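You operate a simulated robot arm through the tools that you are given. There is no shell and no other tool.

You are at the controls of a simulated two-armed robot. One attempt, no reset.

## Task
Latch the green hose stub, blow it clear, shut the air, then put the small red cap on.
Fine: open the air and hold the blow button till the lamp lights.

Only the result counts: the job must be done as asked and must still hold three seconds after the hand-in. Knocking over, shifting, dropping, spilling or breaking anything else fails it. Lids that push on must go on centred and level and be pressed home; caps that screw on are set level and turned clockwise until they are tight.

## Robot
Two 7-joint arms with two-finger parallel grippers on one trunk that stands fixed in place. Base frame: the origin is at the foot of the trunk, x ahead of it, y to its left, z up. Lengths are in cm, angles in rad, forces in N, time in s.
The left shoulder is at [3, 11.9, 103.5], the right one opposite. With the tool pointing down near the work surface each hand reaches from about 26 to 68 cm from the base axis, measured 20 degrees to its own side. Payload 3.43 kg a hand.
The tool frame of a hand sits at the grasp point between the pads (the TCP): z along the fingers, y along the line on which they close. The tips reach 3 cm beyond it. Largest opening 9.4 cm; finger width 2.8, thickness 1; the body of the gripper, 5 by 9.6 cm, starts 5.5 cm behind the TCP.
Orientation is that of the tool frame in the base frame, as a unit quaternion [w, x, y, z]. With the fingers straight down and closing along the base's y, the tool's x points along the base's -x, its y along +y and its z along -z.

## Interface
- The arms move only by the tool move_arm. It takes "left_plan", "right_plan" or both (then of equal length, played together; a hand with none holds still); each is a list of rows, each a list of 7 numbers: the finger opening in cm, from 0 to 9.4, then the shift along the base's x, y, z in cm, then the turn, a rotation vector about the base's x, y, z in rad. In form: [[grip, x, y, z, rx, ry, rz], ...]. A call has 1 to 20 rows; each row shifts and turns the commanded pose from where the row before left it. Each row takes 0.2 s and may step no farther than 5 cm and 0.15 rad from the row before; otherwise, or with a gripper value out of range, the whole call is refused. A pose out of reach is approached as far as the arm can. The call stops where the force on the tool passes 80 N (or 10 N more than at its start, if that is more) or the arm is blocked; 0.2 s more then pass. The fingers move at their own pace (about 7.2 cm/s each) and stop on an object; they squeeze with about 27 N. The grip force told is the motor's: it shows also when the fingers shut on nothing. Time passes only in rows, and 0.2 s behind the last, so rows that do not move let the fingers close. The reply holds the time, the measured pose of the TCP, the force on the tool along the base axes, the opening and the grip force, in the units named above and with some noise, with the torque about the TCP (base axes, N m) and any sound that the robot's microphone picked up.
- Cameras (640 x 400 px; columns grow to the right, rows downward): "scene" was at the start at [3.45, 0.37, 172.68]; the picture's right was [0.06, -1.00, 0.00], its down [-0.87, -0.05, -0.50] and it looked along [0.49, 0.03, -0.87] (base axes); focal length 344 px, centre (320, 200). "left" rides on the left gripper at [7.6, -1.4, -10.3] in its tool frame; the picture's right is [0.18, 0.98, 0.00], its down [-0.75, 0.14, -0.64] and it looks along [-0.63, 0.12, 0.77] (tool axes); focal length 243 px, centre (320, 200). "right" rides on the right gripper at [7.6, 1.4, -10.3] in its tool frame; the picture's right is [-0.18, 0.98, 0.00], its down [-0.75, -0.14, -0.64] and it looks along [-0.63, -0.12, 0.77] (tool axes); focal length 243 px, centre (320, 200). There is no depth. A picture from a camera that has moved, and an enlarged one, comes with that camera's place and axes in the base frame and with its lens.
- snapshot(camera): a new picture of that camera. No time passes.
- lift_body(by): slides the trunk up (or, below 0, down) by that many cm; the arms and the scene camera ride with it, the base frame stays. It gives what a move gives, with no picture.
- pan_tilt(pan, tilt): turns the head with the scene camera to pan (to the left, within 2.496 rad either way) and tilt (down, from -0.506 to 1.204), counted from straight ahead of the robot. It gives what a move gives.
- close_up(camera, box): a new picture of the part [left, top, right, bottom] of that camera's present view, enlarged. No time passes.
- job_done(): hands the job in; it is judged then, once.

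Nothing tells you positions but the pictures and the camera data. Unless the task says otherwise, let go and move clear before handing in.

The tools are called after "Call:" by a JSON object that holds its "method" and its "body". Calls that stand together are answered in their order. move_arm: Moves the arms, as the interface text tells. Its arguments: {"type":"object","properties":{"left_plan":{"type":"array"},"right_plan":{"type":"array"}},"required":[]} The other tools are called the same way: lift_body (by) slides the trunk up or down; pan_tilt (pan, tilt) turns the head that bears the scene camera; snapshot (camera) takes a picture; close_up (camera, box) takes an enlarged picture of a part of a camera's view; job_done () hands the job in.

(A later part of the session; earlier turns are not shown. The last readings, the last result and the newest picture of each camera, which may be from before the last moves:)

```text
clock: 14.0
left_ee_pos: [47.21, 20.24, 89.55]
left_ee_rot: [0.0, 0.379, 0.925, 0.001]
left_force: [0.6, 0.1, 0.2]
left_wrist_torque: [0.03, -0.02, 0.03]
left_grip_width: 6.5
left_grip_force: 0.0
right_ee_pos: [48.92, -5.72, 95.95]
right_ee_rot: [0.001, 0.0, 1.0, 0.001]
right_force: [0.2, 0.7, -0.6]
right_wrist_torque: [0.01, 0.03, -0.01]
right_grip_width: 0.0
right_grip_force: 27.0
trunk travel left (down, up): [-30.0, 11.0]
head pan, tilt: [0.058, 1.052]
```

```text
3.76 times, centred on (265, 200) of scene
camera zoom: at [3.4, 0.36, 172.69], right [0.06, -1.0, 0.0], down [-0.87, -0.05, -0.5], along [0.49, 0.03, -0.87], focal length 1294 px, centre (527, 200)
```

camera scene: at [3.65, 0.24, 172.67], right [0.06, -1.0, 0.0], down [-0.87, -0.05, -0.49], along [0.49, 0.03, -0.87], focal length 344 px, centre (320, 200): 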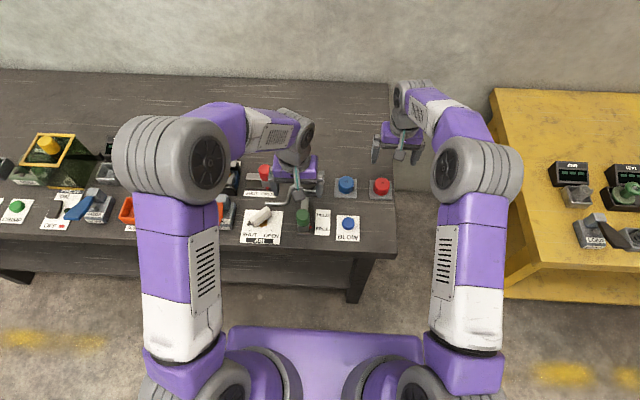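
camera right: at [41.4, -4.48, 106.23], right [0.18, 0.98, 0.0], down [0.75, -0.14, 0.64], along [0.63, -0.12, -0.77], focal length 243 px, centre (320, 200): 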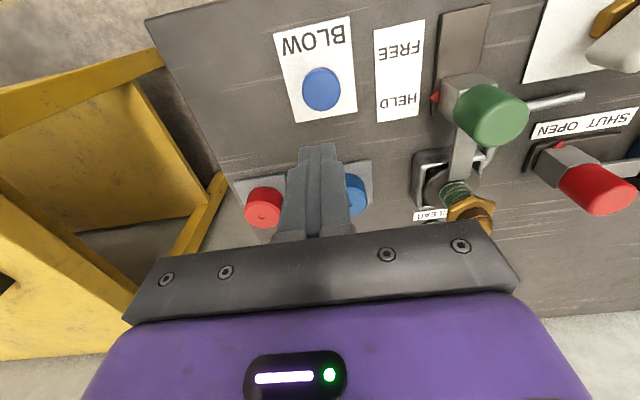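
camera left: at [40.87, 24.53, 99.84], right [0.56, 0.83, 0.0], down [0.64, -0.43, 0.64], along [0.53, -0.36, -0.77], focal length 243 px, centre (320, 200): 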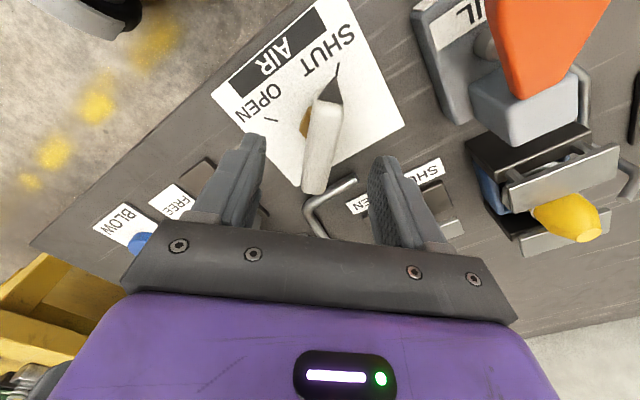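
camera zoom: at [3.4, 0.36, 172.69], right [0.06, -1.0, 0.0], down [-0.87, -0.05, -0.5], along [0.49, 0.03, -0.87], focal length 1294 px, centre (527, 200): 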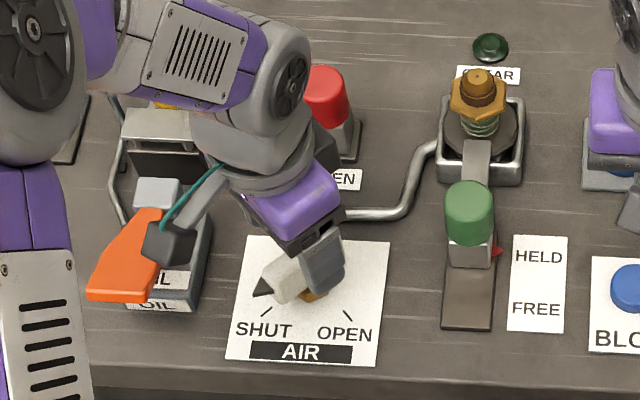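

Alignment looks good and the camera housing clears the orange lever. Descending onto the handle and closing.

Call:
{"method": "move_arm", "body": {"left_plan": [[6.5, 0, 0, -1.5, 0, 0, 0], [6.5, 0, 0, -1.5, 0, 0, 0], [6.5, 0, 0, -0.7, 0, 0, 0], [4, 0, 0, 0, 0, 0, 0], [2.5, 0, 0, 0, 0, 0, 0], [1, 0, 0, 0, 0, 0, 0], [1, 0, 0, 0, 0, 0, 0]]}}

Call:
{"method": "snapshot", "body": {"camera": "left"}}

Call:
{"method": "close_up", "body": {"camera": "scene", "box": [180, 150, 350, 250]}}

```text
clock: 15.6
left_ee_pos: [47.41, 20.22, 85.68]
left_ee_rot: [-0.001, 0.381, 0.925, 0.001]
left_force: [-2.6, -1.8, -0.7]
left_wrist_torque: [-0.07, 0.0, -0.01]
left_grip_width: 2.37
left_grip_force: 44.9
right_ee_pos: [49.02, -5.76, 95.97]
right_ee_rot: [0.001, 0.001, 1.0, 0.001]
right_force: [0.6, 0.0, 0.4]
right_wrist_torque: [-0.03, -0.01, 0.0]
right_grip_width: 0.0
right_grip_force: 27.1
trunk travel left (down, up): [-30.0, 11.0]
head pan, tilt: [0.058, 1.052]
```

```text
taken
camera left: at [40.97, 24.53, 95.98], right [0.56, 0.83, 0.0], down [0.64, -0.43, 0.64], along [0.53, -0.36, -0.77], focal length 243 px, centre (320, 200)
```

left: 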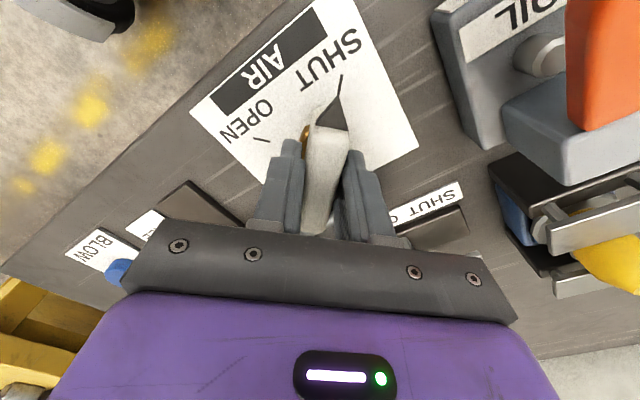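

```text
3.76 times, centred on (265, 200) of scene
camera zoom: at [3.42, 0.34, 172.68], right [0.06, -1.0, 0.0], down [-0.87, -0.05, -0.5], along [0.49, 0.03, -0.87], focal length 1294 px, centre (527, 200)
```

zoom: 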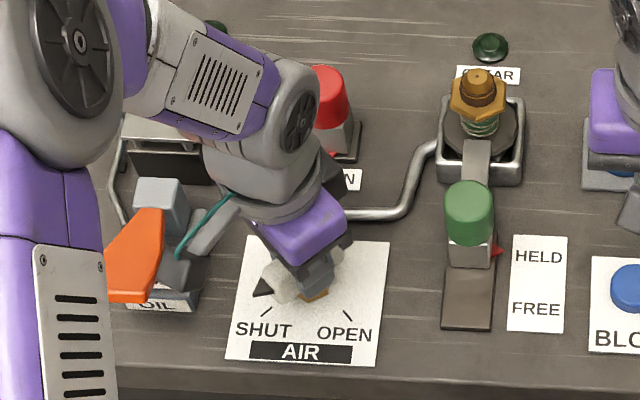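

The handle is gripped (2.4 cm wide). Before turning, I'll zoom in on the wrist camera housing near the orange lever to be sure nothing touches.

Call:
{"method": "close_up", "body": {"camera": "scene", "box": [200, 190, 250, 235]}}

```text
8.89 times, centred on (225, 212) of scene
camera zoom: at [3.42, 0.34, 172.68], right [0.06, -1.0, 0.0], down [-0.87, -0.05, -0.5], along [0.49, 0.03, -0.87], focal length 3054 px, centre (1164, 89)
```

zoom: 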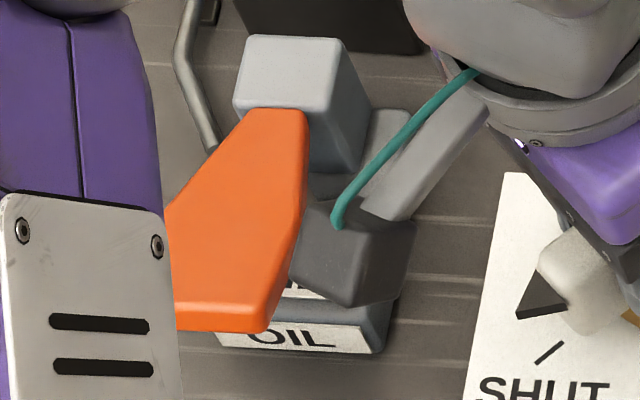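

Clear: the housing is over 2 cm from the lever and the turn moves it away. Now I turn the handle counter-clockwise toward OPEN, first part-way.

Call:
{"method": "move_arm", "body": {"left_plan": [[1, 0, 0, 0, 0, 0, 0.13], [1, 0, 0, 0, 0, 0, 0.13], [1, 0, 0, 0, 0, 0, 0.13], [1, 0, 0, 0, 0, 0, 0.13]]}}

Call:
{"method": "close_up", "body": {"camera": "scene", "box": [200, 170, 330, 250]}}

```text
clock: 16.6
left_ee_pos: [47.28, 20.03, 85.76]
left_ee_rot: [-0.001, 0.129, 0.992, -0.001]
left_force: [-3.6, -15.6, -27.3]
left_wrist_torque: [-0.26, -1.03, -0.06]
left_grip_width: 2.36
left_grip_force: 44.6
right_ee_pos: [49.15, -5.74, 95.93]
right_ee_rot: [0.0, -0.001, 1.0, 0.001]
right_force: [-0.4, 0.1, -0.2]
right_wrist_torque: [-0.01, 0.0, -0.02]
right_grip_width: 0.01
right_grip_force: 27.3
trunk travel left (down, up): [-30.0, 11.0]
head pan, tilt: [0.058, 1.052]
```

```text
4.92 times, centred on (265, 210) of scene
camera zoom: at [3.63, 0.25, 172.66], right [0.06, -1.0, 0.0], down [-0.87, -0.05, -0.49], along [0.49, 0.03, -0.87], focal length 1692 px, centre (591, 151)
```

zoom: 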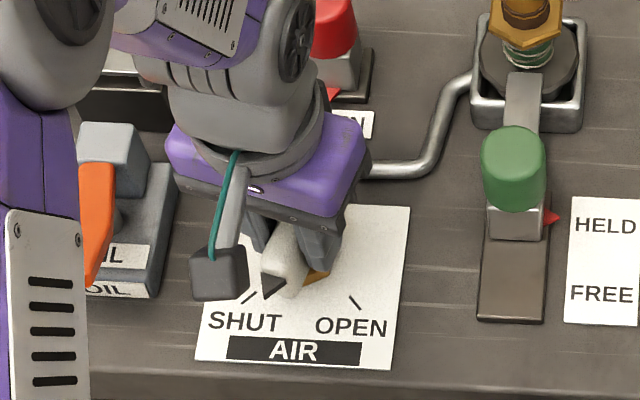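

The handle is turning smoothly. I'll continue to OPEN with a slight centring relief.

Call:
{"method": "move_arm", "body": {"left_plan": [[1, -0.03, -0.08, -0.05, 0, 0, 0.13], [1, -0.03, -0.07, -0.05, 0, 0, 0.13], [1, 0, 0, 0, 0, 0, 0.13], [1, 0, 0, 0, 0, 0, 0.13], [1, 0, 0, 0, 0, 0, 0.13]]}}

Call:
{"method": "close_up", "body": {"camera": "scene", "box": [200, 170, 330, 250]}}

Call:
{"method": "snapshot", "body": {"camera": "left"}}

```text
clock: 17.8
left_ee_pos: [47.25, 19.97, 85.83]
left_ee_rot: [-0.002, -0.195, 0.981, 0.0]
left_force: [-6.7, -16.7, -19.2]
left_wrist_torque: [0.12, -0.47, -0.06]
left_grip_width: 2.34
left_grip_force: 44.8
right_ee_pos: [49.04, -5.78, 96.06]
right_ee_rot: [0.002, 0.0, 1.0, 0.001]
right_force: [-0.5, 0.4, -0.2]
right_wrist_torque: [0.02, 0.01, 0.01]
right_grip_width: 0.02
right_grip_force: 27.0
trunk travel left (down, up): [-30.0, 11.0]
head pan, tilt: [0.058, 1.052]
```

```text
4.92 times, centred on (265, 210) of scene
camera zoom: at [3.53, 0.19, 172.68], right [0.06, -1.0, 0.0], down [-0.87, -0.05, -0.5], along [0.49, 0.03, -0.87], focal length 1692 px, centre (591, 151)
```

zoom: 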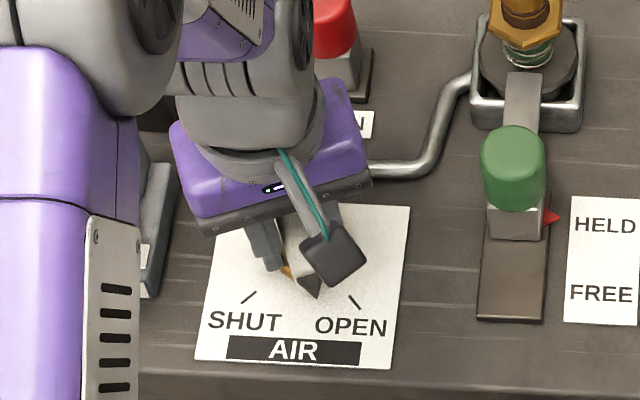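

```text
taken
camera left: at [40.87, 15.74, 96.01], right [-0.55, 0.84, 0.0], down [0.64, 0.42, 0.64], along [0.54, 0.35, -0.77], focal length 243 px, centre (320, 200)
```

left: 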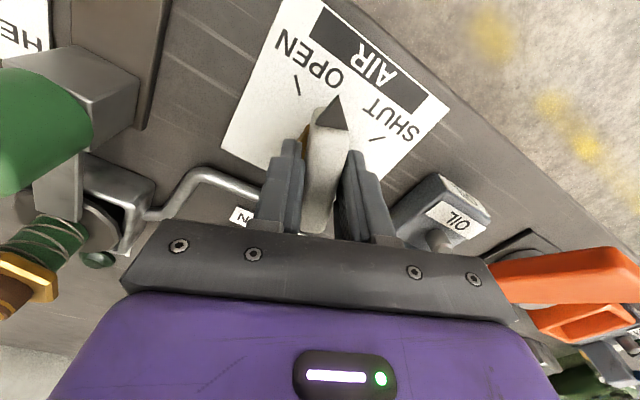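

Handle is past centre heading to OPEN. Continuing the turn until it points at OPEN.

Call:
{"method": "move_arm", "body": {"left_plan": [[1, -0.03, -0.08, -0.05, 0, 0, 0.13], [1, -0.02, -0.05, -0.05, 0, 0, 0.13], [1, 0, 0, 0, 0, 0, 0.1]]}}

Call:
{"method": "close_up", "body": {"camera": "scene", "box": [200, 170, 330, 250]}}

Call:
{"method": "snapshot", "body": {"camera": "left"}}

Call:
{"method": "snapshot", "body": {"camera": "scene"}}

```text
clock: 18.6
left_ee_pos: [47.36, 19.91, 85.95]
left_ee_rot: [0.001, -0.367, 0.93, 0.0]
left_force: [1.5, -12.7, -6.7]
left_wrist_torque: [-0.75, 0.88, 0.0]
left_grip_width: 2.34
left_grip_force: 45.1
right_ee_pos: [49.04, -5.76, 96.01]
right_ee_rot: [0.0, 0.0, 1.0, 0.001]
right_force: [-0.3, 0.5, 0.6]
right_wrist_torque: [-0.01, 0.02, 0.02]
right_grip_width: 0.0
right_grip_force: 27.4
trunk travel left (down, up): [-30.0, 11.0]
head pan, tilt: [0.058, 1.052]
```

```text
4.92 times, centred on (265, 210) of scene
camera zoom: at [3.54, 0.24, 172.68], right [0.06, -1.0, 0.0], down [-0.87, -0.05, -0.5], along [0.49, 0.03, -0.87], focal length 1692 px, centre (591, 151)
```

zoom: 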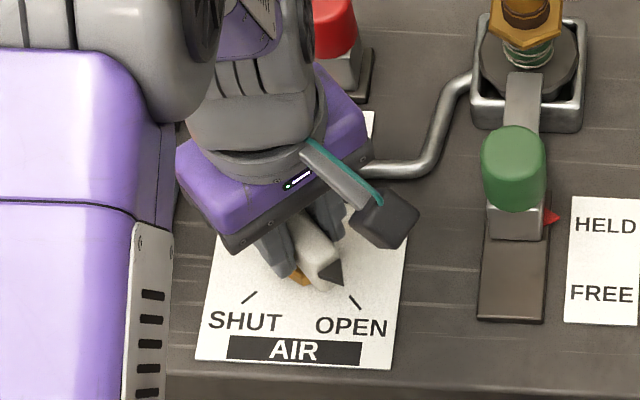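

```text
taken
camera left: at [42.78, 13.66, 95.99], right [-0.81, 0.59, 0.0], down [0.45, 0.62, 0.64], along [0.38, 0.52, -0.77], focal length 243 px, centre (320, 200)
```

left: 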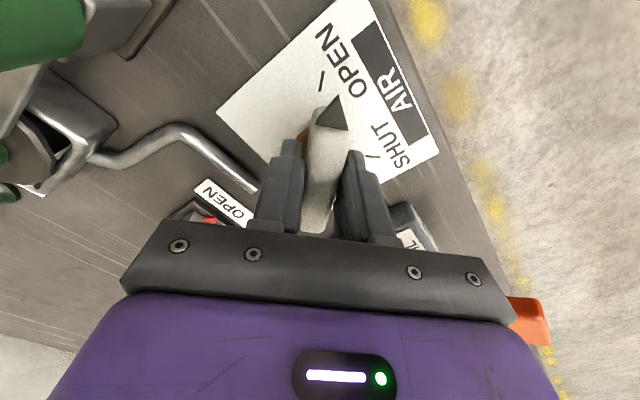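

```text
taken
camera scene: at [3.54, 0.24, 172.68], right [0.06, -1.0, 0.0], down [-0.87, -0.05, -0.5], along [0.49, 0.03, -0.87], focal length 344 px, centre (320, 200)
```

scene: 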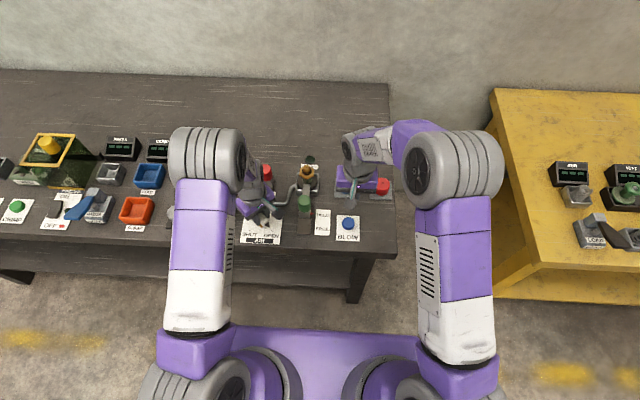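

The pointer is nearly on the OPEN tick. I'll nudge a little further to find the stop.

Call:
{"method": "move_arm", "body": {"left_plan": [[1, 0, -0.05, 0, 0, 0, 0.06], [1, 0, 0, 0, 0, 0, 0.04], [1, 0, 0, 0, 0, 0, 0]]}}

Call:
{"method": "close_up", "body": {"camera": "scene", "box": [225, 190, 305, 250]}}

Call:
{"method": "close_up", "body": {"camera": "left", "box": [200, 0, 460, 240]}}

```text
clock: 19.4
left_ee_pos: [47.37, 19.99, 85.83]
left_ee_rot: [0.003, -0.414, 0.91, 0.0]
left_force: [4.5, -9.1, 4.5]
left_wrist_torque: [0.21, -0.19, -1.42]
left_grip_width: 2.47
left_grip_force: 44.1
right_ee_pos: [49.03, -5.81, 96.04]
right_ee_rot: [0.001, -0.001, 1.0, 0.002]
right_force: [-0.4, -0.4, -0.1]
right_wrist_torque: [-0.01, -0.02, -0.02]
right_grip_width: 0.02
right_grip_force: 26.8
trunk travel left (down, up): [-30.0, 11.0]
head pan, tilt: [0.058, 1.052]
```

```text
6.67 times, centred on (265, 220) of scene
camera zoom: at [3.49, 0.23, 172.69], right [0.06, -1.0, 0.0], down [-0.87, -0.05, -0.5], along [0.49, 0.03, -0.87], focal length 2291 px, centre (687, 67)
```

zoom: 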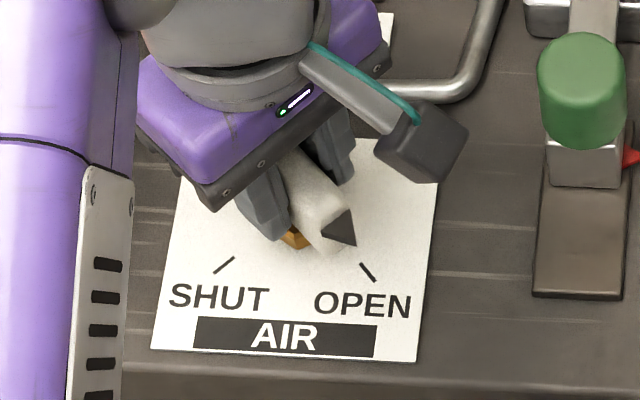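

```text
1.67 times, centred on (330, 120) of left
camera zoom: at [43.4, 13.24, 95.98], right [-0.86, 0.51, 0.0], down [0.39, 0.66, 0.65], along [0.33, 0.55, -0.76], focal length 404 px, centre (303, 333)
```

zoom: 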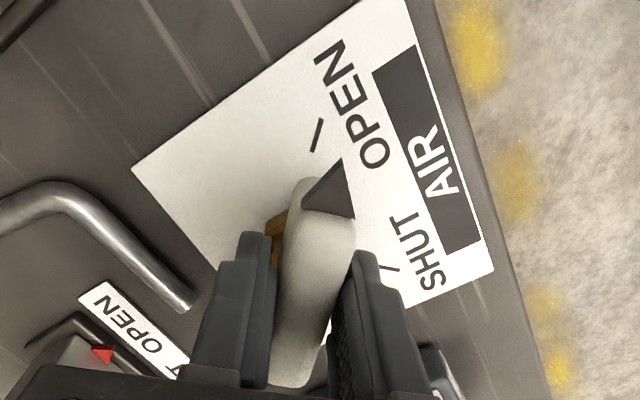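

The handle is against its OPEN stop. I'll relax the twist a touch, and lower the closed right fingers to just above the BLOW button at about (48.0, -5.6).

Call:
{"method": "move_arm", "body": {"left_plan": [[1, 0, 0, 0, 0, 0, -0.03], [1, 0, 0, 0, 0, 0, -0.02], [1, 0, 0, 0, 0, 0, 0], [1, 0, 0, 0, 0, 0, 0]], "right_plan": [[0, -0.5, 0.1, -3, 0, 0, 0], [0, -0.5, 0.1, -3, 0, 0, 0], [0, 0, 0, -3, 0, 0, 0], [0, 0, 0, -0.5, 0, 0, 0]]}}

Call:
{"method": "snapshot", "body": {"camera": "right"}}

Call:
{"method": "close_up", "body": {"camera": "scene", "box": [240, 140, 400, 250]}}

```text
clock: 20.4
left_ee_pos: [47.37, 19.8, 85.94]
left_ee_rot: [0.002, -0.389, 0.921, 0.0]
left_force: [9.4, -2.7, 21.8]
left_wrist_torque: [-0.25, 0.32, -0.72]
left_grip_width: 2.36
left_grip_force: 45.2
right_ee_pos: [47.87, -5.52, 86.37]
right_ee_rot: [0.001, -0.001, 1.0, 0.001]
right_force: [-0.8, -1.1, 0.5]
right_wrist_torque: [0.0, 0.0, 0.02]
right_grip_width: 0.0
right_grip_force: 27.1
trunk travel left (down, up): [-30.0, 11.0]
head pan, tilt: [0.058, 1.052]
```

```text
taken
camera right: at [40.24, -4.24, 96.63], right [0.18, 0.98, 0.0], down [0.75, -0.14, 0.64], along [0.63, -0.12, -0.77], focal length 243 px, centre (320, 200)
```

right: 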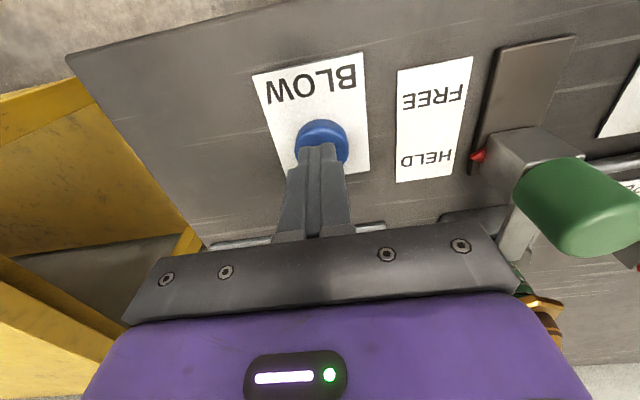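

```text
3.64 times, centred on (320, 195) of scene
camera zoom: at [3.4, 0.24, 172.7], right [0.06, -1.0, 0.0], down [-0.87, -0.05, -0.5], along [0.49, 0.03, -0.87], focal length 1250 px, centre (320, 218)
```

zoom: 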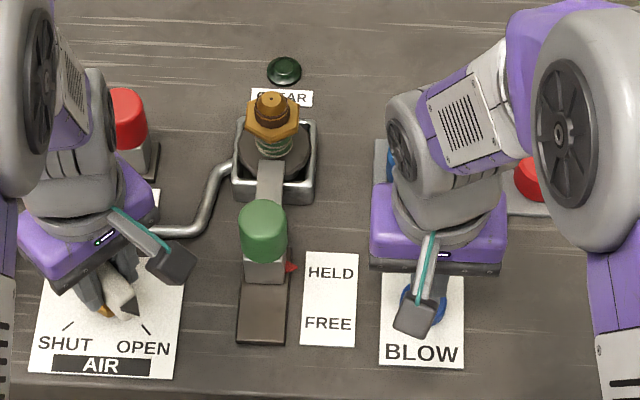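

The right fingertips are just above the BLOW button. Pressing down gently now.

Call:
{"method": "move_arm", "body": {"right_plan": [[0, 0, 0, -0.4, 0, 0, 0], [0, 0, 0, -0.4, 0, 0, 0], [0, 0, 0, -0.3, 0, 0, 0], [0, 0, 0, -0.3, 0, 0, 0], [0, 0, 0, 0, 0, 0, 0]]}}

Call:
{"method": "close_up", "body": {"camera": "scene", "box": [280, 145, 330, 185]}}

Call:
{"method": "snapshot", "body": {"camera": "right"}}

```text
clock: 21.6
left_ee_pos: [47.37, 19.9, 85.82]
left_ee_rot: [0.003, -0.39, 0.921, -0.001]
left_force: [10.5, -0.2, 25.6]
left_wrist_torque: [0.05, -0.01, -0.79]
left_grip_width: 2.35
left_grip_force: 44.9
right_ee_pos: [47.86, -5.52, 85.08]
right_ee_rot: [0.002, -0.001, 1.0, 0.001]
right_force: [-0.3, -0.9, -0.3]
right_wrist_torque: [0.03, 0.0, 0.02]
right_grip_width: 0.0
right_grip_force: 26.9
trunk travel left (down, up): [-30.0, 11.0]
head pan, tilt: [0.058, 1.052]
```

```text
10.00 times, centred on (305, 165) of scene
camera zoom: at [3.37, 0.25, 172.69], right [0.06, -1.0, 0.0], down [-0.87, -0.05, -0.5], along [0.5, 0.03, -0.87], focal length 3436 px, centre (470, 550)
```

zoom: 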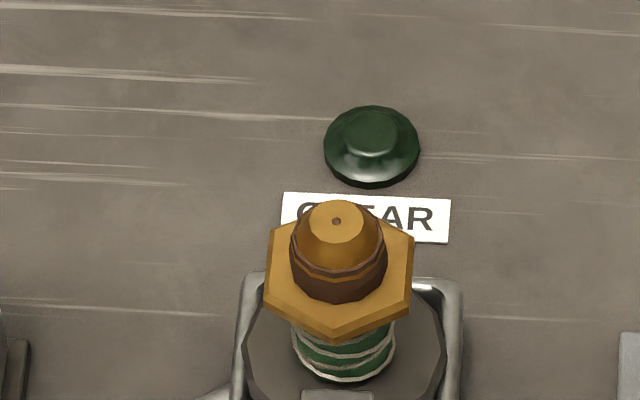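

```text
taken
camera right: at [40.27, -4.24, 95.31], right [0.18, 0.98, 0.0], down [0.75, -0.14, 0.64], along [0.63, -0.12, -0.77], focal length 243 px, centre (320, 200)
```

right: 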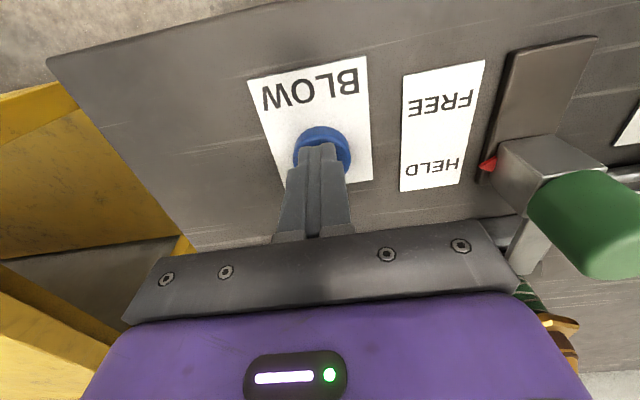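

No contact yet. Continue pressing down in small steps.

Call:
{"method": "move_arm", "body": {"right_plan": [[0, 0, 0, -0.2, 0, 0, 0], [0, 0, 0, -0.2, 0, 0, 0], [0, 0, 0, -0.2, 0, 0, 0], [0, 0, 0, 0, 0, 0, 0]]}}

Call:
{"method": "close_up", "body": {"camera": "scene", "box": [280, 145, 330, 185]}}

```text
clock: 22.6
left_ee_pos: [47.42, 19.82, 85.78]
left_ee_rot: [0.002, -0.39, 0.921, -0.001]
left_force: [10.2, -0.4, 24.7]
left_wrist_torque: [0.22, -0.28, -0.77]
left_grip_width: 2.37
left_grip_force: 45.3
right_ee_pos: [47.75, -5.58, 84.59]
right_ee_rot: [0.001, 0.001, 1.0, 0.001]
right_force: [1.2, 0.1, 1.8]
right_wrist_torque: [-0.02, -0.01, 0.05]
right_grip_width: 0.0
right_grip_force: 27.2
trunk travel left (down, up): [-30.0, 11.0]
head pan, tilt: [0.058, 1.052]
```

```text
10.00 times, centred on (305, 165) of scene
camera zoom: at [3.37, 0.26, 172.69], right [0.06, -1.0, 0.0], down [-0.87, -0.05, -0.5], along [0.5, 0.03, -0.87], focal length 3436 px, centre (470, 550)
```

zoom: 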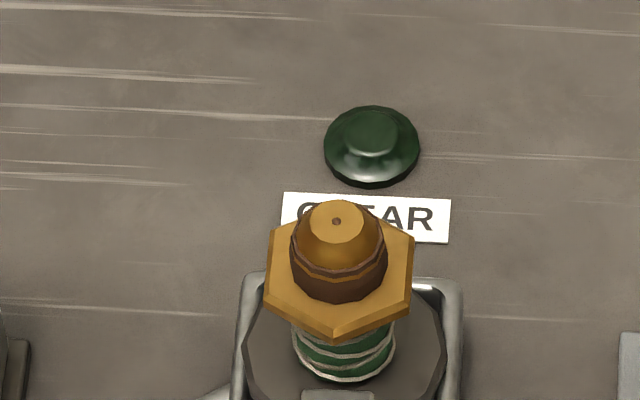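

A first hint of contact (about 2 N). I'll keep pressing in small steps.

Call:
{"method": "move_arm", "body": {"right_plan": [[0, 0, 0, -0.15, 0, 0, 0], [0, 0, 0, -0.15, 0, 0, 0], [0, 0, 0, -0.15, 0, 0, 0], [0, 0, 0, 0, 0, 0, 0]]}}

Call:
{"method": "close_up", "body": {"camera": "scene", "box": [280, 145, 330, 185]}}

```text
clock: 23.6
left_ee_pos: [47.35, 19.96, 85.79]
left_ee_rot: [0.002, -0.39, 0.921, -0.002]
left_force: [14.3, 0.1, 22.5]
left_wrist_torque: [-0.13, 0.18, -0.77]
left_grip_width: 2.36
left_grip_force: 45.0
right_ee_pos: [47.75, -5.5, 84.05]
right_ee_rot: [0.001, -0.001, 1.0, 0.001]
right_force: [-2.7, 1.9, 6.7]
right_wrist_torque: [-0.01, 0.13, 0.02]
right_grip_width: 0.0
right_grip_force: 27.2
trunk travel left (down, up): [-30.0, 11.0]
head pan, tilt: [0.058, 1.052]
heard: click
```

```text
10.00 times, centred on (305, 165) of scene
camera zoom: at [3.34, 0.31, 172.69], right [0.06, -1.0, 0.0], down [-0.87, -0.05, -0.5], along [0.5, 0.03, -0.87], focal length 3436 px, centre (470, 550)
```

zoom: 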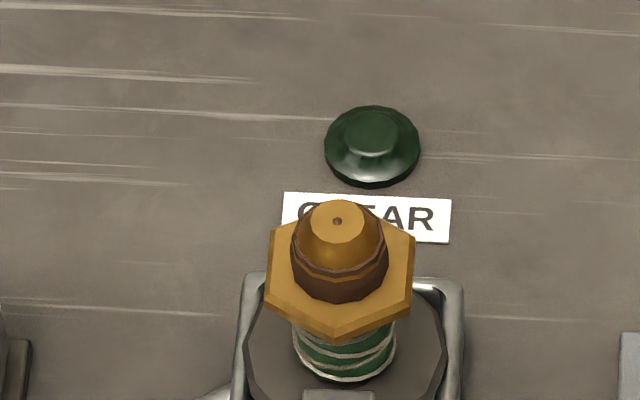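

A click: the button is down. I'll press slightly deeper for margin and hold, watching for the lamp.

Call:
{"method": "move_arm", "body": {"right_plan": [[0, 0, 0, -0.1, 0, 0, 0], [0, 0, 0, 0, 0, 0, 0], [0, 0, 0, 0, 0, 0, 0], [0, 0, 0, 0, 0, 0, 0], [0, 0, 0, 0, 0, 0, 0]]}}

Call:
{"method": "close_up", "body": {"camera": "scene", "box": [280, 145, 330, 185]}}

```text
clock: 24.8
left_ee_pos: [47.43, 19.9, 85.83]
left_ee_rot: [0.002, -0.39, 0.921, -0.001]
left_force: [14.7, 0.4, 20.6]
left_wrist_torque: [-0.24, 0.23, -0.75]
left_grip_width: 2.33
left_grip_force: 45.3
right_ee_pos: [47.81, -5.59, 84.07]
right_ee_rot: [0.002, 0.0, 1.0, 0.001]
right_force: [-5.1, 0.1, 9.3]
right_wrist_torque: [0.02, 0.19, 0.02]
right_grip_width: 0.0
right_grip_force: 27.2
trunk travel left (down, up): [-30.0, 11.0]
head pan, tilt: [0.058, 1.052]
```

```text
10.00 times, centred on (305, 165) of scene
camera zoom: at [3.32, 0.3, 172.69], right [0.06, -1.0, 0.0], down [-0.87, -0.05, -0.5], along [0.5, 0.03, -0.87], focal length 3436 px, centre (470, 550)
```

zoom: 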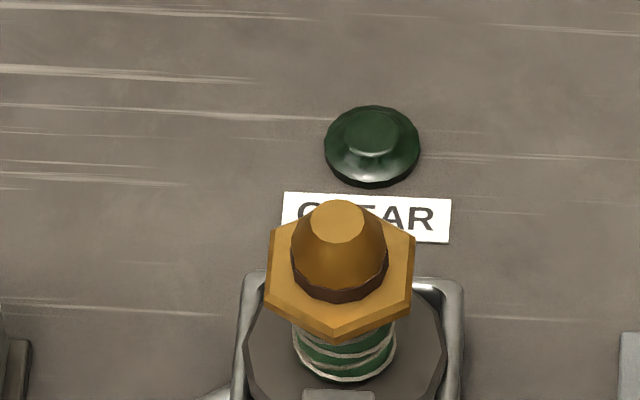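

The dirt rings on the nozzle are visibly blowing off; the lamp isn't lit yet. Keep holding.

Call:
{"method": "move_arm", "body": {"right_plan": [[0, 0, 0, 0, 0, 0, 0], [0, 0, 0, 0, 0, 0, 0], [0, 0, 0, 0, 0, 0, 0], [0, 0, 0, 0, 0, 0, 0]]}}

Call:
{"method": "close_up", "body": {"camera": "scene", "box": [280, 145, 330, 185]}}

```text
clock: 25.8
left_ee_pos: [47.41, 19.92, 85.79]
left_ee_rot: [0.002, -0.39, 0.921, 0.0]
left_force: [14.5, -1.4, 20.0]
left_wrist_torque: [0.05, -0.04, -0.78]
left_grip_width: 2.35
left_grip_force: 45.5
right_ee_pos: [47.81, -5.56, 84.09]
right_ee_rot: [0.002, -0.001, 1.0, 0.0]
right_force: [-3.8, 0.7, 10.1]
right_wrist_torque: [0.02, 0.14, -0.03]
right_grip_width: 0.01
right_grip_force: 27.2
trunk travel left (down, up): [-30.0, 11.0]
head pan, tilt: [0.058, 1.052]
```

```text
10.00 times, centred on (305, 165) of scene
camera zoom: at [3.33, 0.29, 172.69], right [0.06, -1.0, 0.0], down [-0.87, -0.05, -0.5], along [0.5, 0.03, -0.87], focal length 3436 px, centre (470, 550)
```

zoom: 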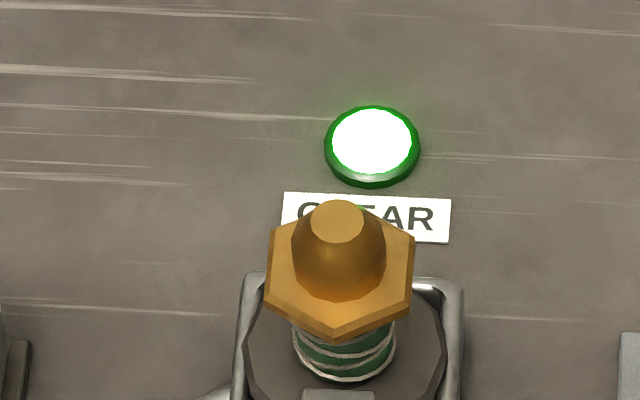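

The CLEAR lamp is lit. I'll release the button and lift the right hand clear, then begin turning the AIR handle back toward SHUT.

Call:
{"method": "move_arm", "body": {"right_plan": [[0, 0, 0, 1, 0, 0, 0], [0, 0, 0, 3, 0, 0, 0], [0, 0, 0, 4, 0, 0, 0], [0, 0, 0, 4, 0, 0, 0], [0, 0, 0, 0, 0, 0, 0], [0, 0, 0, 0, 0, 0, 0], [0, 0, 0, 0, 0, 0, 0]], "left_plan": [[1, 0.1, 0, 0.1, 0, 0, 0], [1, 0.1, 0.02, 0.1, 0, 0, -0.1], [1, 0, 0.03, 0, 0, 0, -0.135], [1, 0, 0.03, 0, 0, 0, -0.135], [1, -0.03, 0.03, 0, 0, 0, -0.135], [1, -0.03, 0.03, 0, 0, 0, -0.135], [1, 0, 0.03, 0, 0, 0, -0.135]]}}

Call:
{"method": "close_up", "body": {"camera": "scene", "box": [225, 140, 335, 250]}}

```text
clock: 27.4
left_ee_pos: [47.37, 20.03, 85.81]
left_ee_rot: [-0.001, -0.013, 1.0, 0.0]
left_force: [5.7, -9.6, -6.3]
left_wrist_torque: [-0.12, 0.22, -0.02]
left_grip_width: 2.35
left_grip_force: 44.8
right_ee_pos: [47.97, -5.44, 95.79]
right_ee_rot: [-0.001, -0.001, 1.0, 0.001]
right_force: [-1.3, -0.2, -0.7]
right_wrist_torque: [0.02, 0.0, 0.02]
right_grip_width: 0.01
right_grip_force: 27.2
trunk travel left (down, up): [-30.0, 11.0]
head pan, tilt: [0.058, 1.052]
```

```text
3.64 times, centred on (280, 195) of scene
camera zoom: at [3.59, 0.25, 172.67], right [0.06, -1.0, 0.0], down [-0.87, -0.05, -0.49], along [0.49, 0.03, -0.87], focal length 1250 px, centre (466, 218)
```

zoom: 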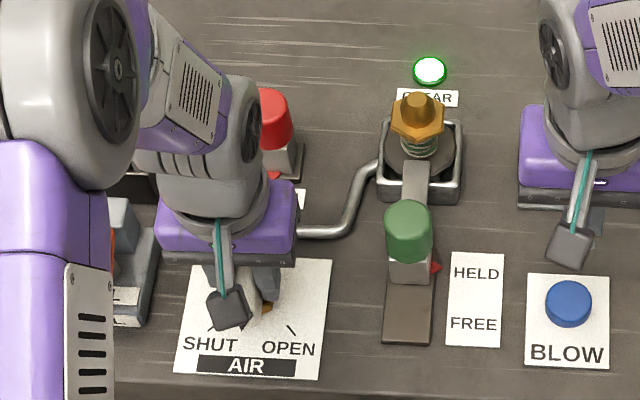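

Button released and lamp still lit; the AIR handle is halfway back. Continuing the turn to SHUT.

Call:
{"method": "move_arm", "body": {"left_plan": [[1, 0, 0, 0, 0, 0, -0.135], [1, 0, 0.03, 0, 0, 0, -0.135], [1, 0, 0.03, 0, 0, 0, -0.135], [1, 0.03, 0.03, 0, 0, 0, -0.135], [1, 0.03, 0.03, 0, 0, 0, -0.135], [1, 0, 0.03, 0, 0, 0, -0.1], [1, 0, 0, 0, 0, 0, 0]]}}

Call:
{"method": "close_up", "body": {"camera": "scene", "box": [200, 170, 330, 250]}}

Call:
{"method": "snapshot", "body": {"camera": "left"}}

```text
clock: 29.0
left_ee_pos: [47.37, 20.06, 85.65]
left_ee_rot: [-0.003, 0.366, 0.93, -0.001]
left_force: [0.1, -16.3, -23.5]
left_wrist_torque: [0.29, 0.22, -0.04]
left_grip_width: 2.33
left_grip_force: 45.3
right_ee_pos: [48.05, -5.53, 95.71]
right_ee_rot: [0.0, 0.001, 1.0, 0.001]
right_force: [-0.4, 0.0, 0.1]
right_wrist_torque: [-0.02, 0.01, -0.01]
right_grip_width: 0.0
right_grip_force: 26.4
trunk travel left (down, up): [-30.0, 11.0]
head pan, tilt: [0.058, 1.052]
```

```text
4.92 times, centred on (265, 210) of scene
camera zoom: at [3.65, 0.22, 172.67], right [0.06, -1.0, 0.0], down [-0.87, -0.05, -0.49], along [0.49, 0.03, -0.87], focal length 1692 px, centre (591, 151)
```

zoom: 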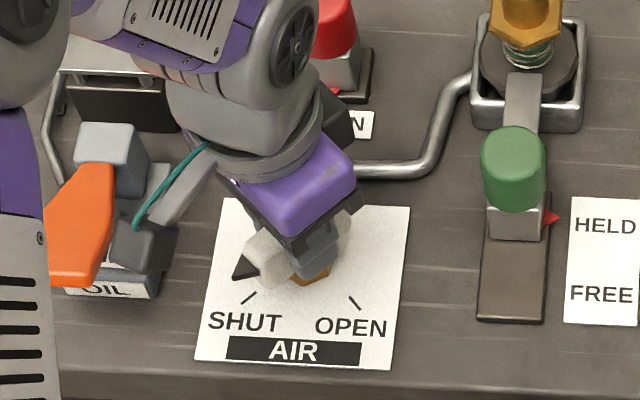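

```text
taken
camera left: at [40.91, 24.3, 96.01], right [0.54, 0.84, 0.0], down [0.65, -0.41, 0.64], along [0.54, -0.34, -0.77], focal length 243 px, centre (320, 200)
```

left: 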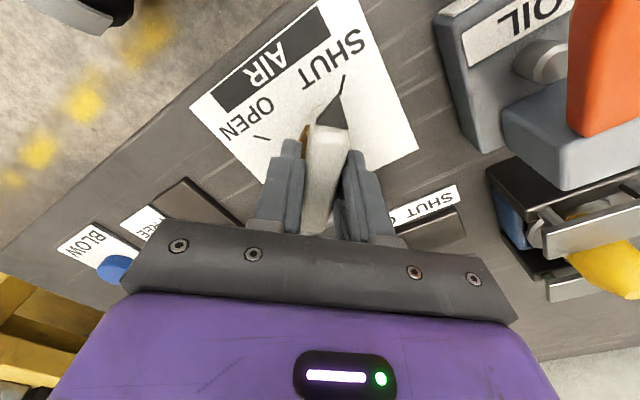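

Nearly back at SHUT. I'll push the last few degrees to its stop.

Call:
{"method": "move_arm", "body": {"left_plan": [[1, 0, -0.05, -0.1, 0, 0, -0.05], [1, 0, -0.05, -0.1, 0, 0, -0.05], [1, 0, 0, 0, 0, 0, 0]]}}

Call:
{"method": "close_up", "body": {"camera": "scene", "box": [200, 170, 330, 250]}}

```text
clock: 29.8
left_ee_pos: [47.41, 20.08, 85.79]
left_ee_rot: [0.0, 0.411, 0.912, 0.002]
left_force: [-7.1, -12.6, 4.4]
left_wrist_torque: [0.35, 0.58, 1.38]
left_grip_width: 2.45
left_grip_force: 45.0
right_ee_pos: [47.88, -5.48, 95.89]
right_ee_rot: [0.0, -0.001, 1.0, 0.001]
right_force: [-0.1, -0.5, -0.6]
right_wrist_torque: [0.03, 0.04, -0.01]
right_grip_width: 0.0
right_grip_force: 27.1
trunk travel left (down, up): [-30.0, 11.0]
head pan, tilt: [0.058, 1.052]
```

```text
4.92 times, centred on (265, 210) of scene
camera zoom: at [3.32, 0.15, 172.71], right [0.06, -1.0, 0.0], down [-0.87, -0.05, -0.5], along [0.5, 0.03, -0.87], focal length 1692 px, centre (591, 151)
```

zoom: 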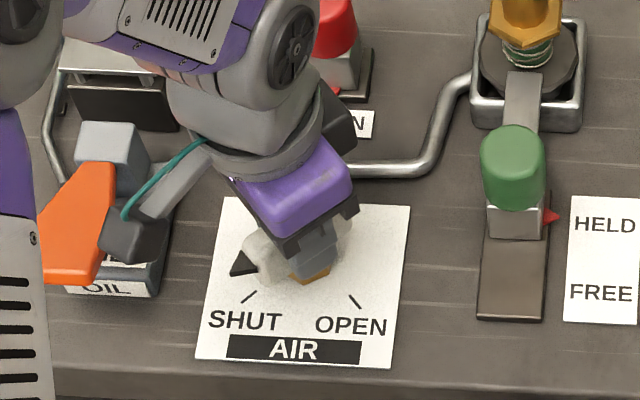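

The handle is against the SHUT stop (torque 1.4 N·m). I'll relax, release, and lift straight up.

Call:
{"method": "move_arm", "body": {"left_plan": [[1, 0, 0, 0, 0, 0, 0.03], [1, 0, 0, 0, 0, 0, 0.02], [3.5, 0, 0, 0, 0, 0, 0], [6, 0, 0, 0, 0, 0, 0], [6.5, 0, 0, 0, 0, 0, 0], [6.5, 0, 0, 2, 0, 0, 0], [6.5, 0, 0, 4, 0, 0, 0], [6.5, 0, 0, 4, 0, 0, 0], [6.5, 0, 0, 4, 0, 0, 0]]}}

Call:
{"method": "snapshot", "body": {"camera": "left"}}

Call:
{"method": "close_up", "body": {"camera": "scene", "box": [200, 140, 400, 250]}}

```text
clock: 31.8
left_ee_pos: [47.31, 20.44, 99.65]
left_ee_rot: [0.0, 0.388, 0.922, -0.001]
left_force: [0.0, -0.4, -0.2]
left_wrist_torque: [0.01, -0.02, 0.01]
left_grip_width: 6.48
left_grip_force: 0.0
right_ee_pos: [47.89, -5.33, 95.83]
right_ee_rot: [0.001, 0.0, 1.0, 0.001]
right_force: [-0.7, 0.7, 0.3]
right_wrist_torque: [-0.02, -0.02, 0.0]
right_grip_width: 0.01
right_grip_force: 27.0
trunk travel left (down, up): [-30.0, 11.0]
head pan, tilt: [0.058, 1.052]
```

```text
taken
camera left: at [41.05, 24.92, 109.78], right [0.58, 0.82, 0.0], down [0.63, -0.44, 0.64], along [0.52, -0.37, -0.77], focal length 243 px, centre (320, 200)
```

left: 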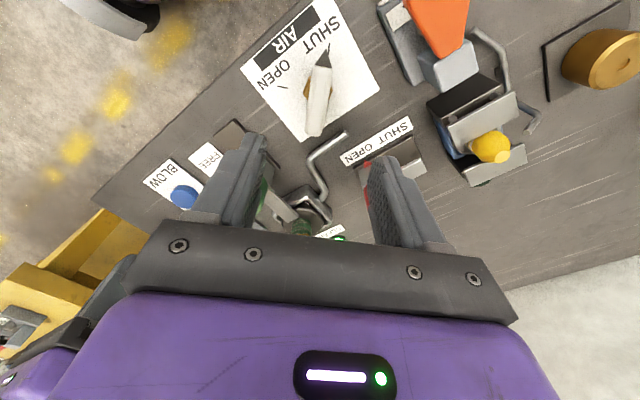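

```text
3.20 times, centred on (300, 195) of scene
camera zoom: at [3.36, 0.37, 172.69], right [0.06, -1.0, 0.0], down [-0.87, -0.05, -0.5], along [0.5, 0.03, -0.87], focal length 1100 px, centre (384, 216)
```

zoom: 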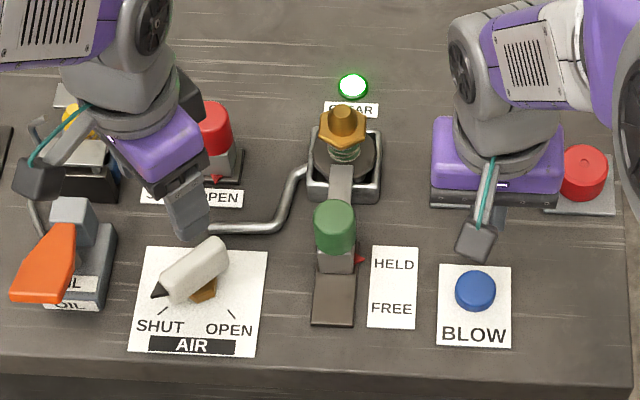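

AIR is back at SHUT, lamp lit, slide HELD. Now I'll retreat the left hand to a viewing position left of the stub and bring the right hand, opened, above the red cap.

Call:
{"method": "move_arm", "body": {"left_plan": [[6.5, 0, 0.3, 2, 0, 0, 0], [6.5, 0.5, 0.7, 2, 0, 0, 0.135], [6.5, 0.5, 0.7, 1, 0, 0, 0.135], [6.5, 0.5, 0.7, 1, 0, 0, 0.135], [6.5, 0.5, 0.7, 0.5, 0, 0, 0.135], [6.5, 0.5, 0.7, 0, 0, 0, 0.135], [6.5, 0, 0.3, 0, 0, 0, 0.125], [6.5, 0, 0, 0, 0, 0, 0]], "right_plan": [[2, 0, 0, 1, 0, 0, 0], [4, 2.2, -1.7, 0, 0, 0, 0], [6, 2.2, -1.7, 0, 0, 0, 0], [8, 2.2, -1.7, 0, 0, 0, 0], [8, 2.2, -1.7, 0, 0, 0, 0], [8, 2.2, -1.7, 0, 0, 0, 0], [8, 1.9, -1.6, 0, 0, 0, 0], [8, 0, 0, 0, 0, 0, 0]]}}

Call:
{"method": "snapshot", "body": {"camera": "right"}}

Call:
{"method": "snapshot", "body": {"camera": "left"}}

Call:
{"method": "snapshot", "body": {"camera": "scene"}}

```text
clock: 33.6
left_ee_pos: [49.87, 24.42, 106.1]
left_ee_rot: [0.001, -0.002, 1.0, 0.0]
left_force: [-0.4, 0.2, 0.6]
left_wrist_torque: [0.01, -0.04, 0.0]
left_grip_width: 6.51
left_grip_force: 0.1
right_ee_pos: [60.69, -15.41, 97.01]
right_ee_rot: [0.001, -0.001, 1.0, 0.001]
right_force: [-0.5, -0.1, 0.6]
right_wrist_torque: [-0.03, -0.04, 0.02]
right_grip_width: 8.03
right_grip_force: 0.0
trunk travel left (down, up): [-30.0, 11.0]
head pan, tilt: [0.058, 1.052]
```

```text
taken
camera right: at [53.15, -14.19, 107.23], right [0.18, 0.98, 0.0], down [0.75, -0.14, 0.64], along [0.63, -0.12, -0.77], focal length 243 px, centre (320, 200)
```

right: 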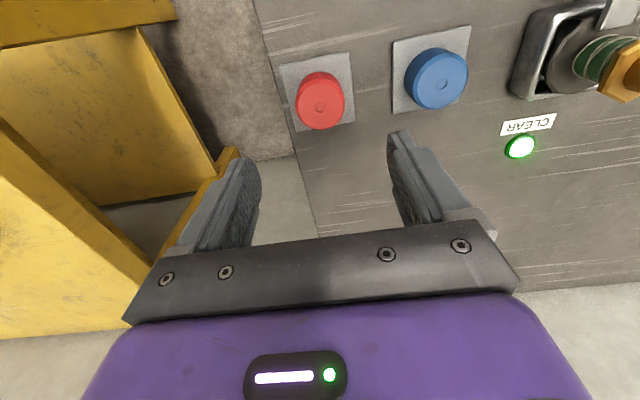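

```text
taken
camera left: at [42.31, 22.91, 116.34], right [-0.19, 0.98, 0.0], down [0.75, 0.14, 0.64], along [0.63, 0.12, -0.77], focal length 243 px, centre (320, 200)
```

left: 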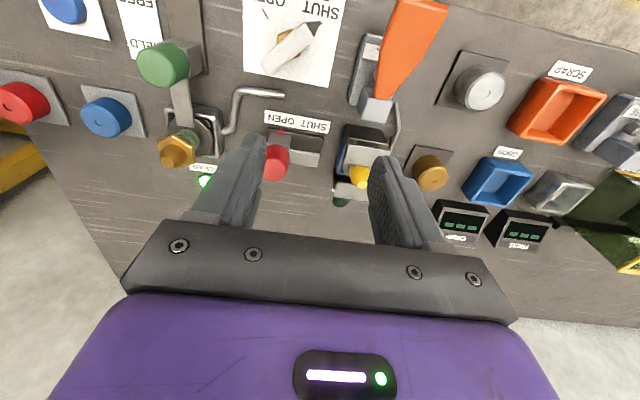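

```text
taken
camera scene: at [3.42, 0.4, 172.69], right [0.06, -1.0, 0.0], down [-0.87, -0.05, -0.5], along [0.49, 0.03, -0.87], focal length 344 px, centre (320, 200)
```

scene: 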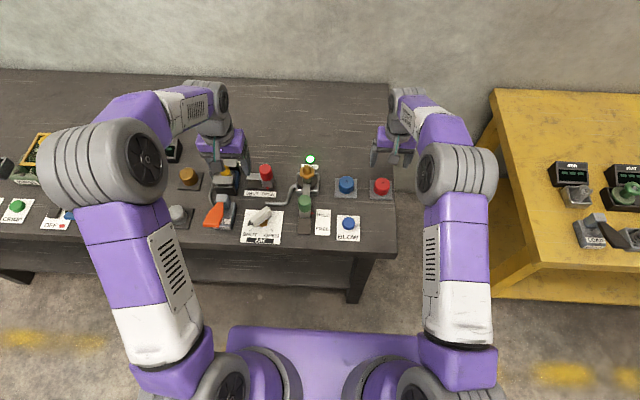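

Both hands are in place. I'll zoom in on the cleaned stub nozzle and the red cap to judge how the cap goes on.

Call:
{"method": "close_up", "body": {"camera": "left", "box": [130, 100, 230, 190]}}

Call:
{"method": "close_up", "body": {"camera": "right", "box": [260, 40, 480, 150]}}

Call:
{"method": "close_up", "body": {"camera": "scene", "box": [290, 150, 400, 215]}}

Call:
{"method": "close_up", "body": {"camera": "scene", "box": [292, 155, 327, 200]}}

```text
4.44 times, centred on (180, 145) of left
camera zoom: at [42.31, 22.91, 116.34], right [-0.19, 0.98, 0.0], down [0.75, 0.14, 0.64], along [0.63, 0.12, -0.77], focal length 1078 px, centre (942, 444)
```

zoom: 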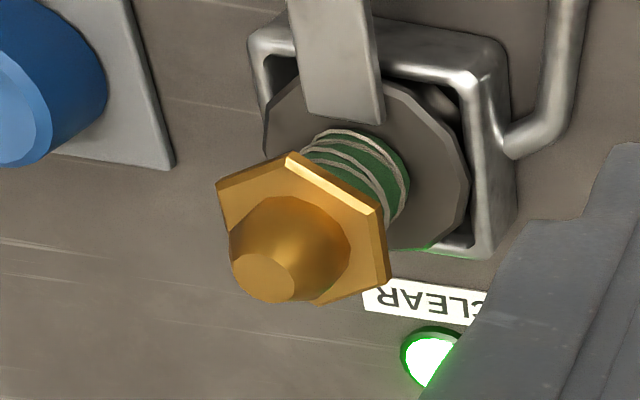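

```text
2.91 times, centred on (370, 95) of right
camera zoom: at [53.15, -14.19, 107.23], right [0.18, 0.98, 0.0], down [0.75, -0.14, 0.64], along [0.63, -0.12, -0.77], focal length 706 px, centre (174, 506)
```

zoom: 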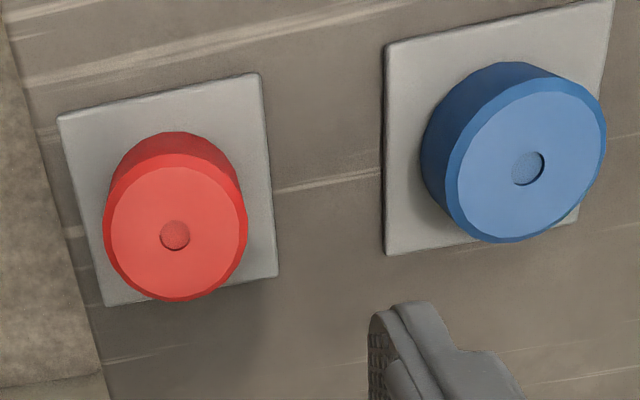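

```text
5.82 times, centred on (345, 182) of scene
camera zoom: at [3.42, 0.4, 172.69], right [0.06, -1.0, 0.0], down [-0.87, -0.05, -0.5], along [0.49, 0.03, -0.87], focal length 1999 px, centre (174, 302)
```

zoom: 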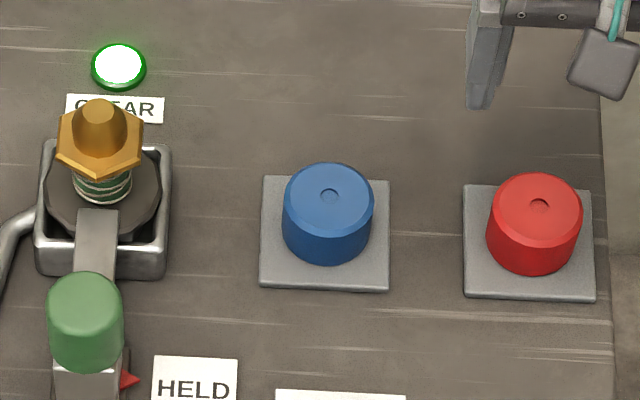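

```text
8.89 times, centred on (310, 178) of scene
camera zoom: at [3.42, 0.4, 172.69], right [0.06, -1.0, 0.0], down [-0.87, -0.05, -0.5], along [0.49, 0.03, -0.87], focal length 3054 px, centre (413, 400)
```

zoom: 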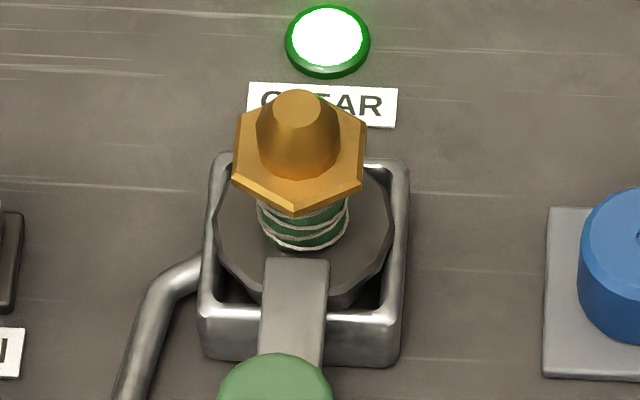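

The nozzle is smooth, so this is a press-on cap. The stub tip is at (60.9, 7.5, 90.7) and vertical; the red cap top is at (61.1, -15.6, ~83.6), about 4.9 cm wide. I'll centre the right hand and descend partway.

Call:
{"method": "move_arm", "body": {"right_plan": [[8, 0.4, -0.2, -2, 0, 0, 0], [8, 0, 0, -3, 0, 0, 0], [8, 0, 0, -2.5, 0, 0, 0], [8, 0, 0, 0, 0, 0, 0]]}}

Call:
{"method": "snapshot", "body": {"camera": "right"}}

Call:
{"method": "close_up", "body": {"camera": "scene", "box": [340, 130, 430, 215]}}

```text
clock: 34.6
left_ee_pos: [49.95, 24.4, 106.14]
left_ee_rot: [0.0, -0.001, 1.0, 0.0]
left_force: [0.2, 0.5, -0.7]
left_wrist_torque: [-0.01, -0.02, 0.02]
left_grip_width: 6.51
left_grip_force: 0.0
right_ee_pos: [61.06, -15.57, 89.26]
right_ee_rot: [0.001, 0.0, 1.0, 0.001]
right_force: [0.1, 0.2, -0.6]
right_wrist_torque: [0.02, 0.05, -0.04]
right_grip_width: 7.98
right_grip_force: 0.0
trunk travel left (down, up): [-30.0, 11.0]
head pan, tilt: [0.058, 1.052]
```

```text
taken
camera right: at [53.47, -14.35, 99.54], right [0.18, 0.98, 0.0], down [0.75, -0.14, 0.64], along [0.63, -0.12, -0.77], focal length 243 px, centre (320, 200)
```

right: 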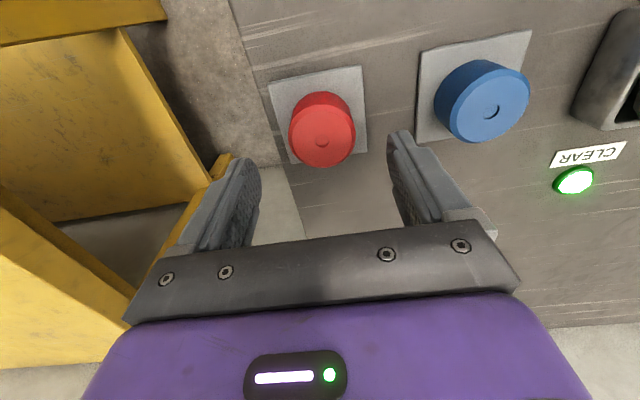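

```text
4.71 times, centred on (385, 172) of scene
camera zoom: at [3.42, 0.38, 172.69], right [0.06, -1.0, 0.0], down [-0.87, -0.05, -0.5], along [0.49, 0.03, -0.87], focal length 1617 px, centre (14, 329)
```

zoom: 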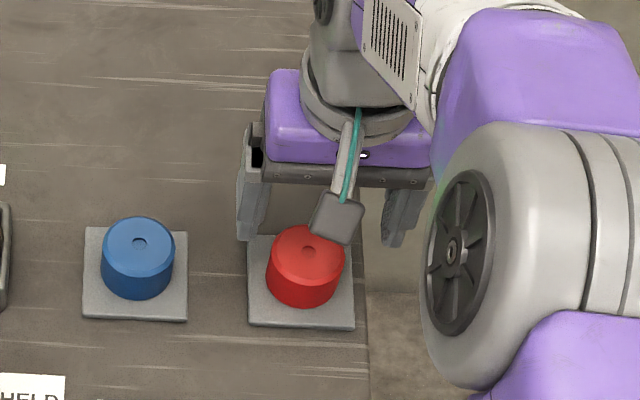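

Well centred over the red cap. Descending to grip its upper part (tips about 1.2 cm above the pad) and closing.

Call:
{"method": "move_arm", "body": {"right_plan": [[8, 0.05, 0.05, -2, 0, 0, 0], [8, 0.05, 0.05, -1.5, 0, 0, 0], [8, 0, 0, -0.9, 0, 0, 0], [6.5, 0, 0, 0, 0, 0, 0], [5.5, 0, 0, 0, 0, 0, 0], [4, 0, 0, 0, 0, 0, 0], [4, 0, 0, 0, 0, 0, 0], [4, 0, 0, 0, 0, 0, 0]]}}

Call:
{"method": "snapshot", "body": {"camera": "right"}}

Call:
{"method": "close_up", "body": {"camera": "scene", "box": [340, 130, 430, 215]}}

```text
clock: 36.4
left_ee_pos: [50.0, 24.29, 106.11]
left_ee_rot: [0.0, -0.002, 1.0, 0.0]
left_force: [-1.0, -0.2, -0.6]
left_wrist_torque: [0.03, 0.0, -0.02]
left_grip_width: 6.5
left_grip_force: 0.1
right_ee_pos: [61.19, -15.7, 85.03]
right_ee_rot: [0.002, 0.0, 1.0, 0.001]
right_force: [0.7, 0.2, 0.2]
right_wrist_torque: [0.0, 0.03, -0.01]
right_grip_width: 4.64
right_grip_force: 26.5
trunk travel left (down, up): [-30.0, 11.0]
head pan, tilt: [0.058, 1.052]
```

```text
taken
camera right: at [53.58, -14.33, 95.28], right [0.18, 0.98, 0.0], down [0.75, -0.14, 0.64], along [0.63, -0.12, -0.77], focal length 243 px, centre (320, 200)
```

right: 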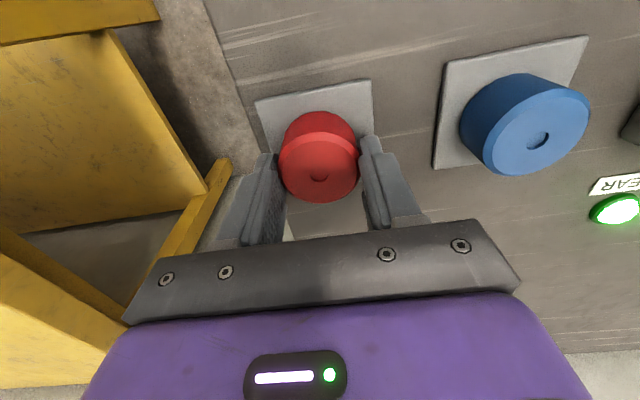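

```text
4.71 times, centred on (385, 172) of scene
camera zoom: at [3.45, 0.37, 172.68], right [0.06, -1.0, 0.0], down [-0.87, -0.05, -0.5], along [0.49, 0.03, -0.87], focal length 1617 px, centre (14, 329)
```

zoom: 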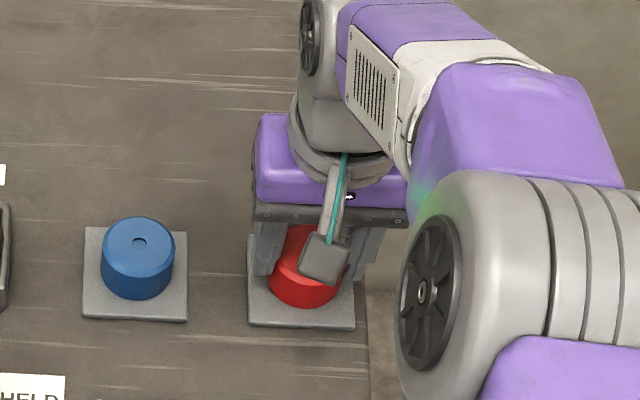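

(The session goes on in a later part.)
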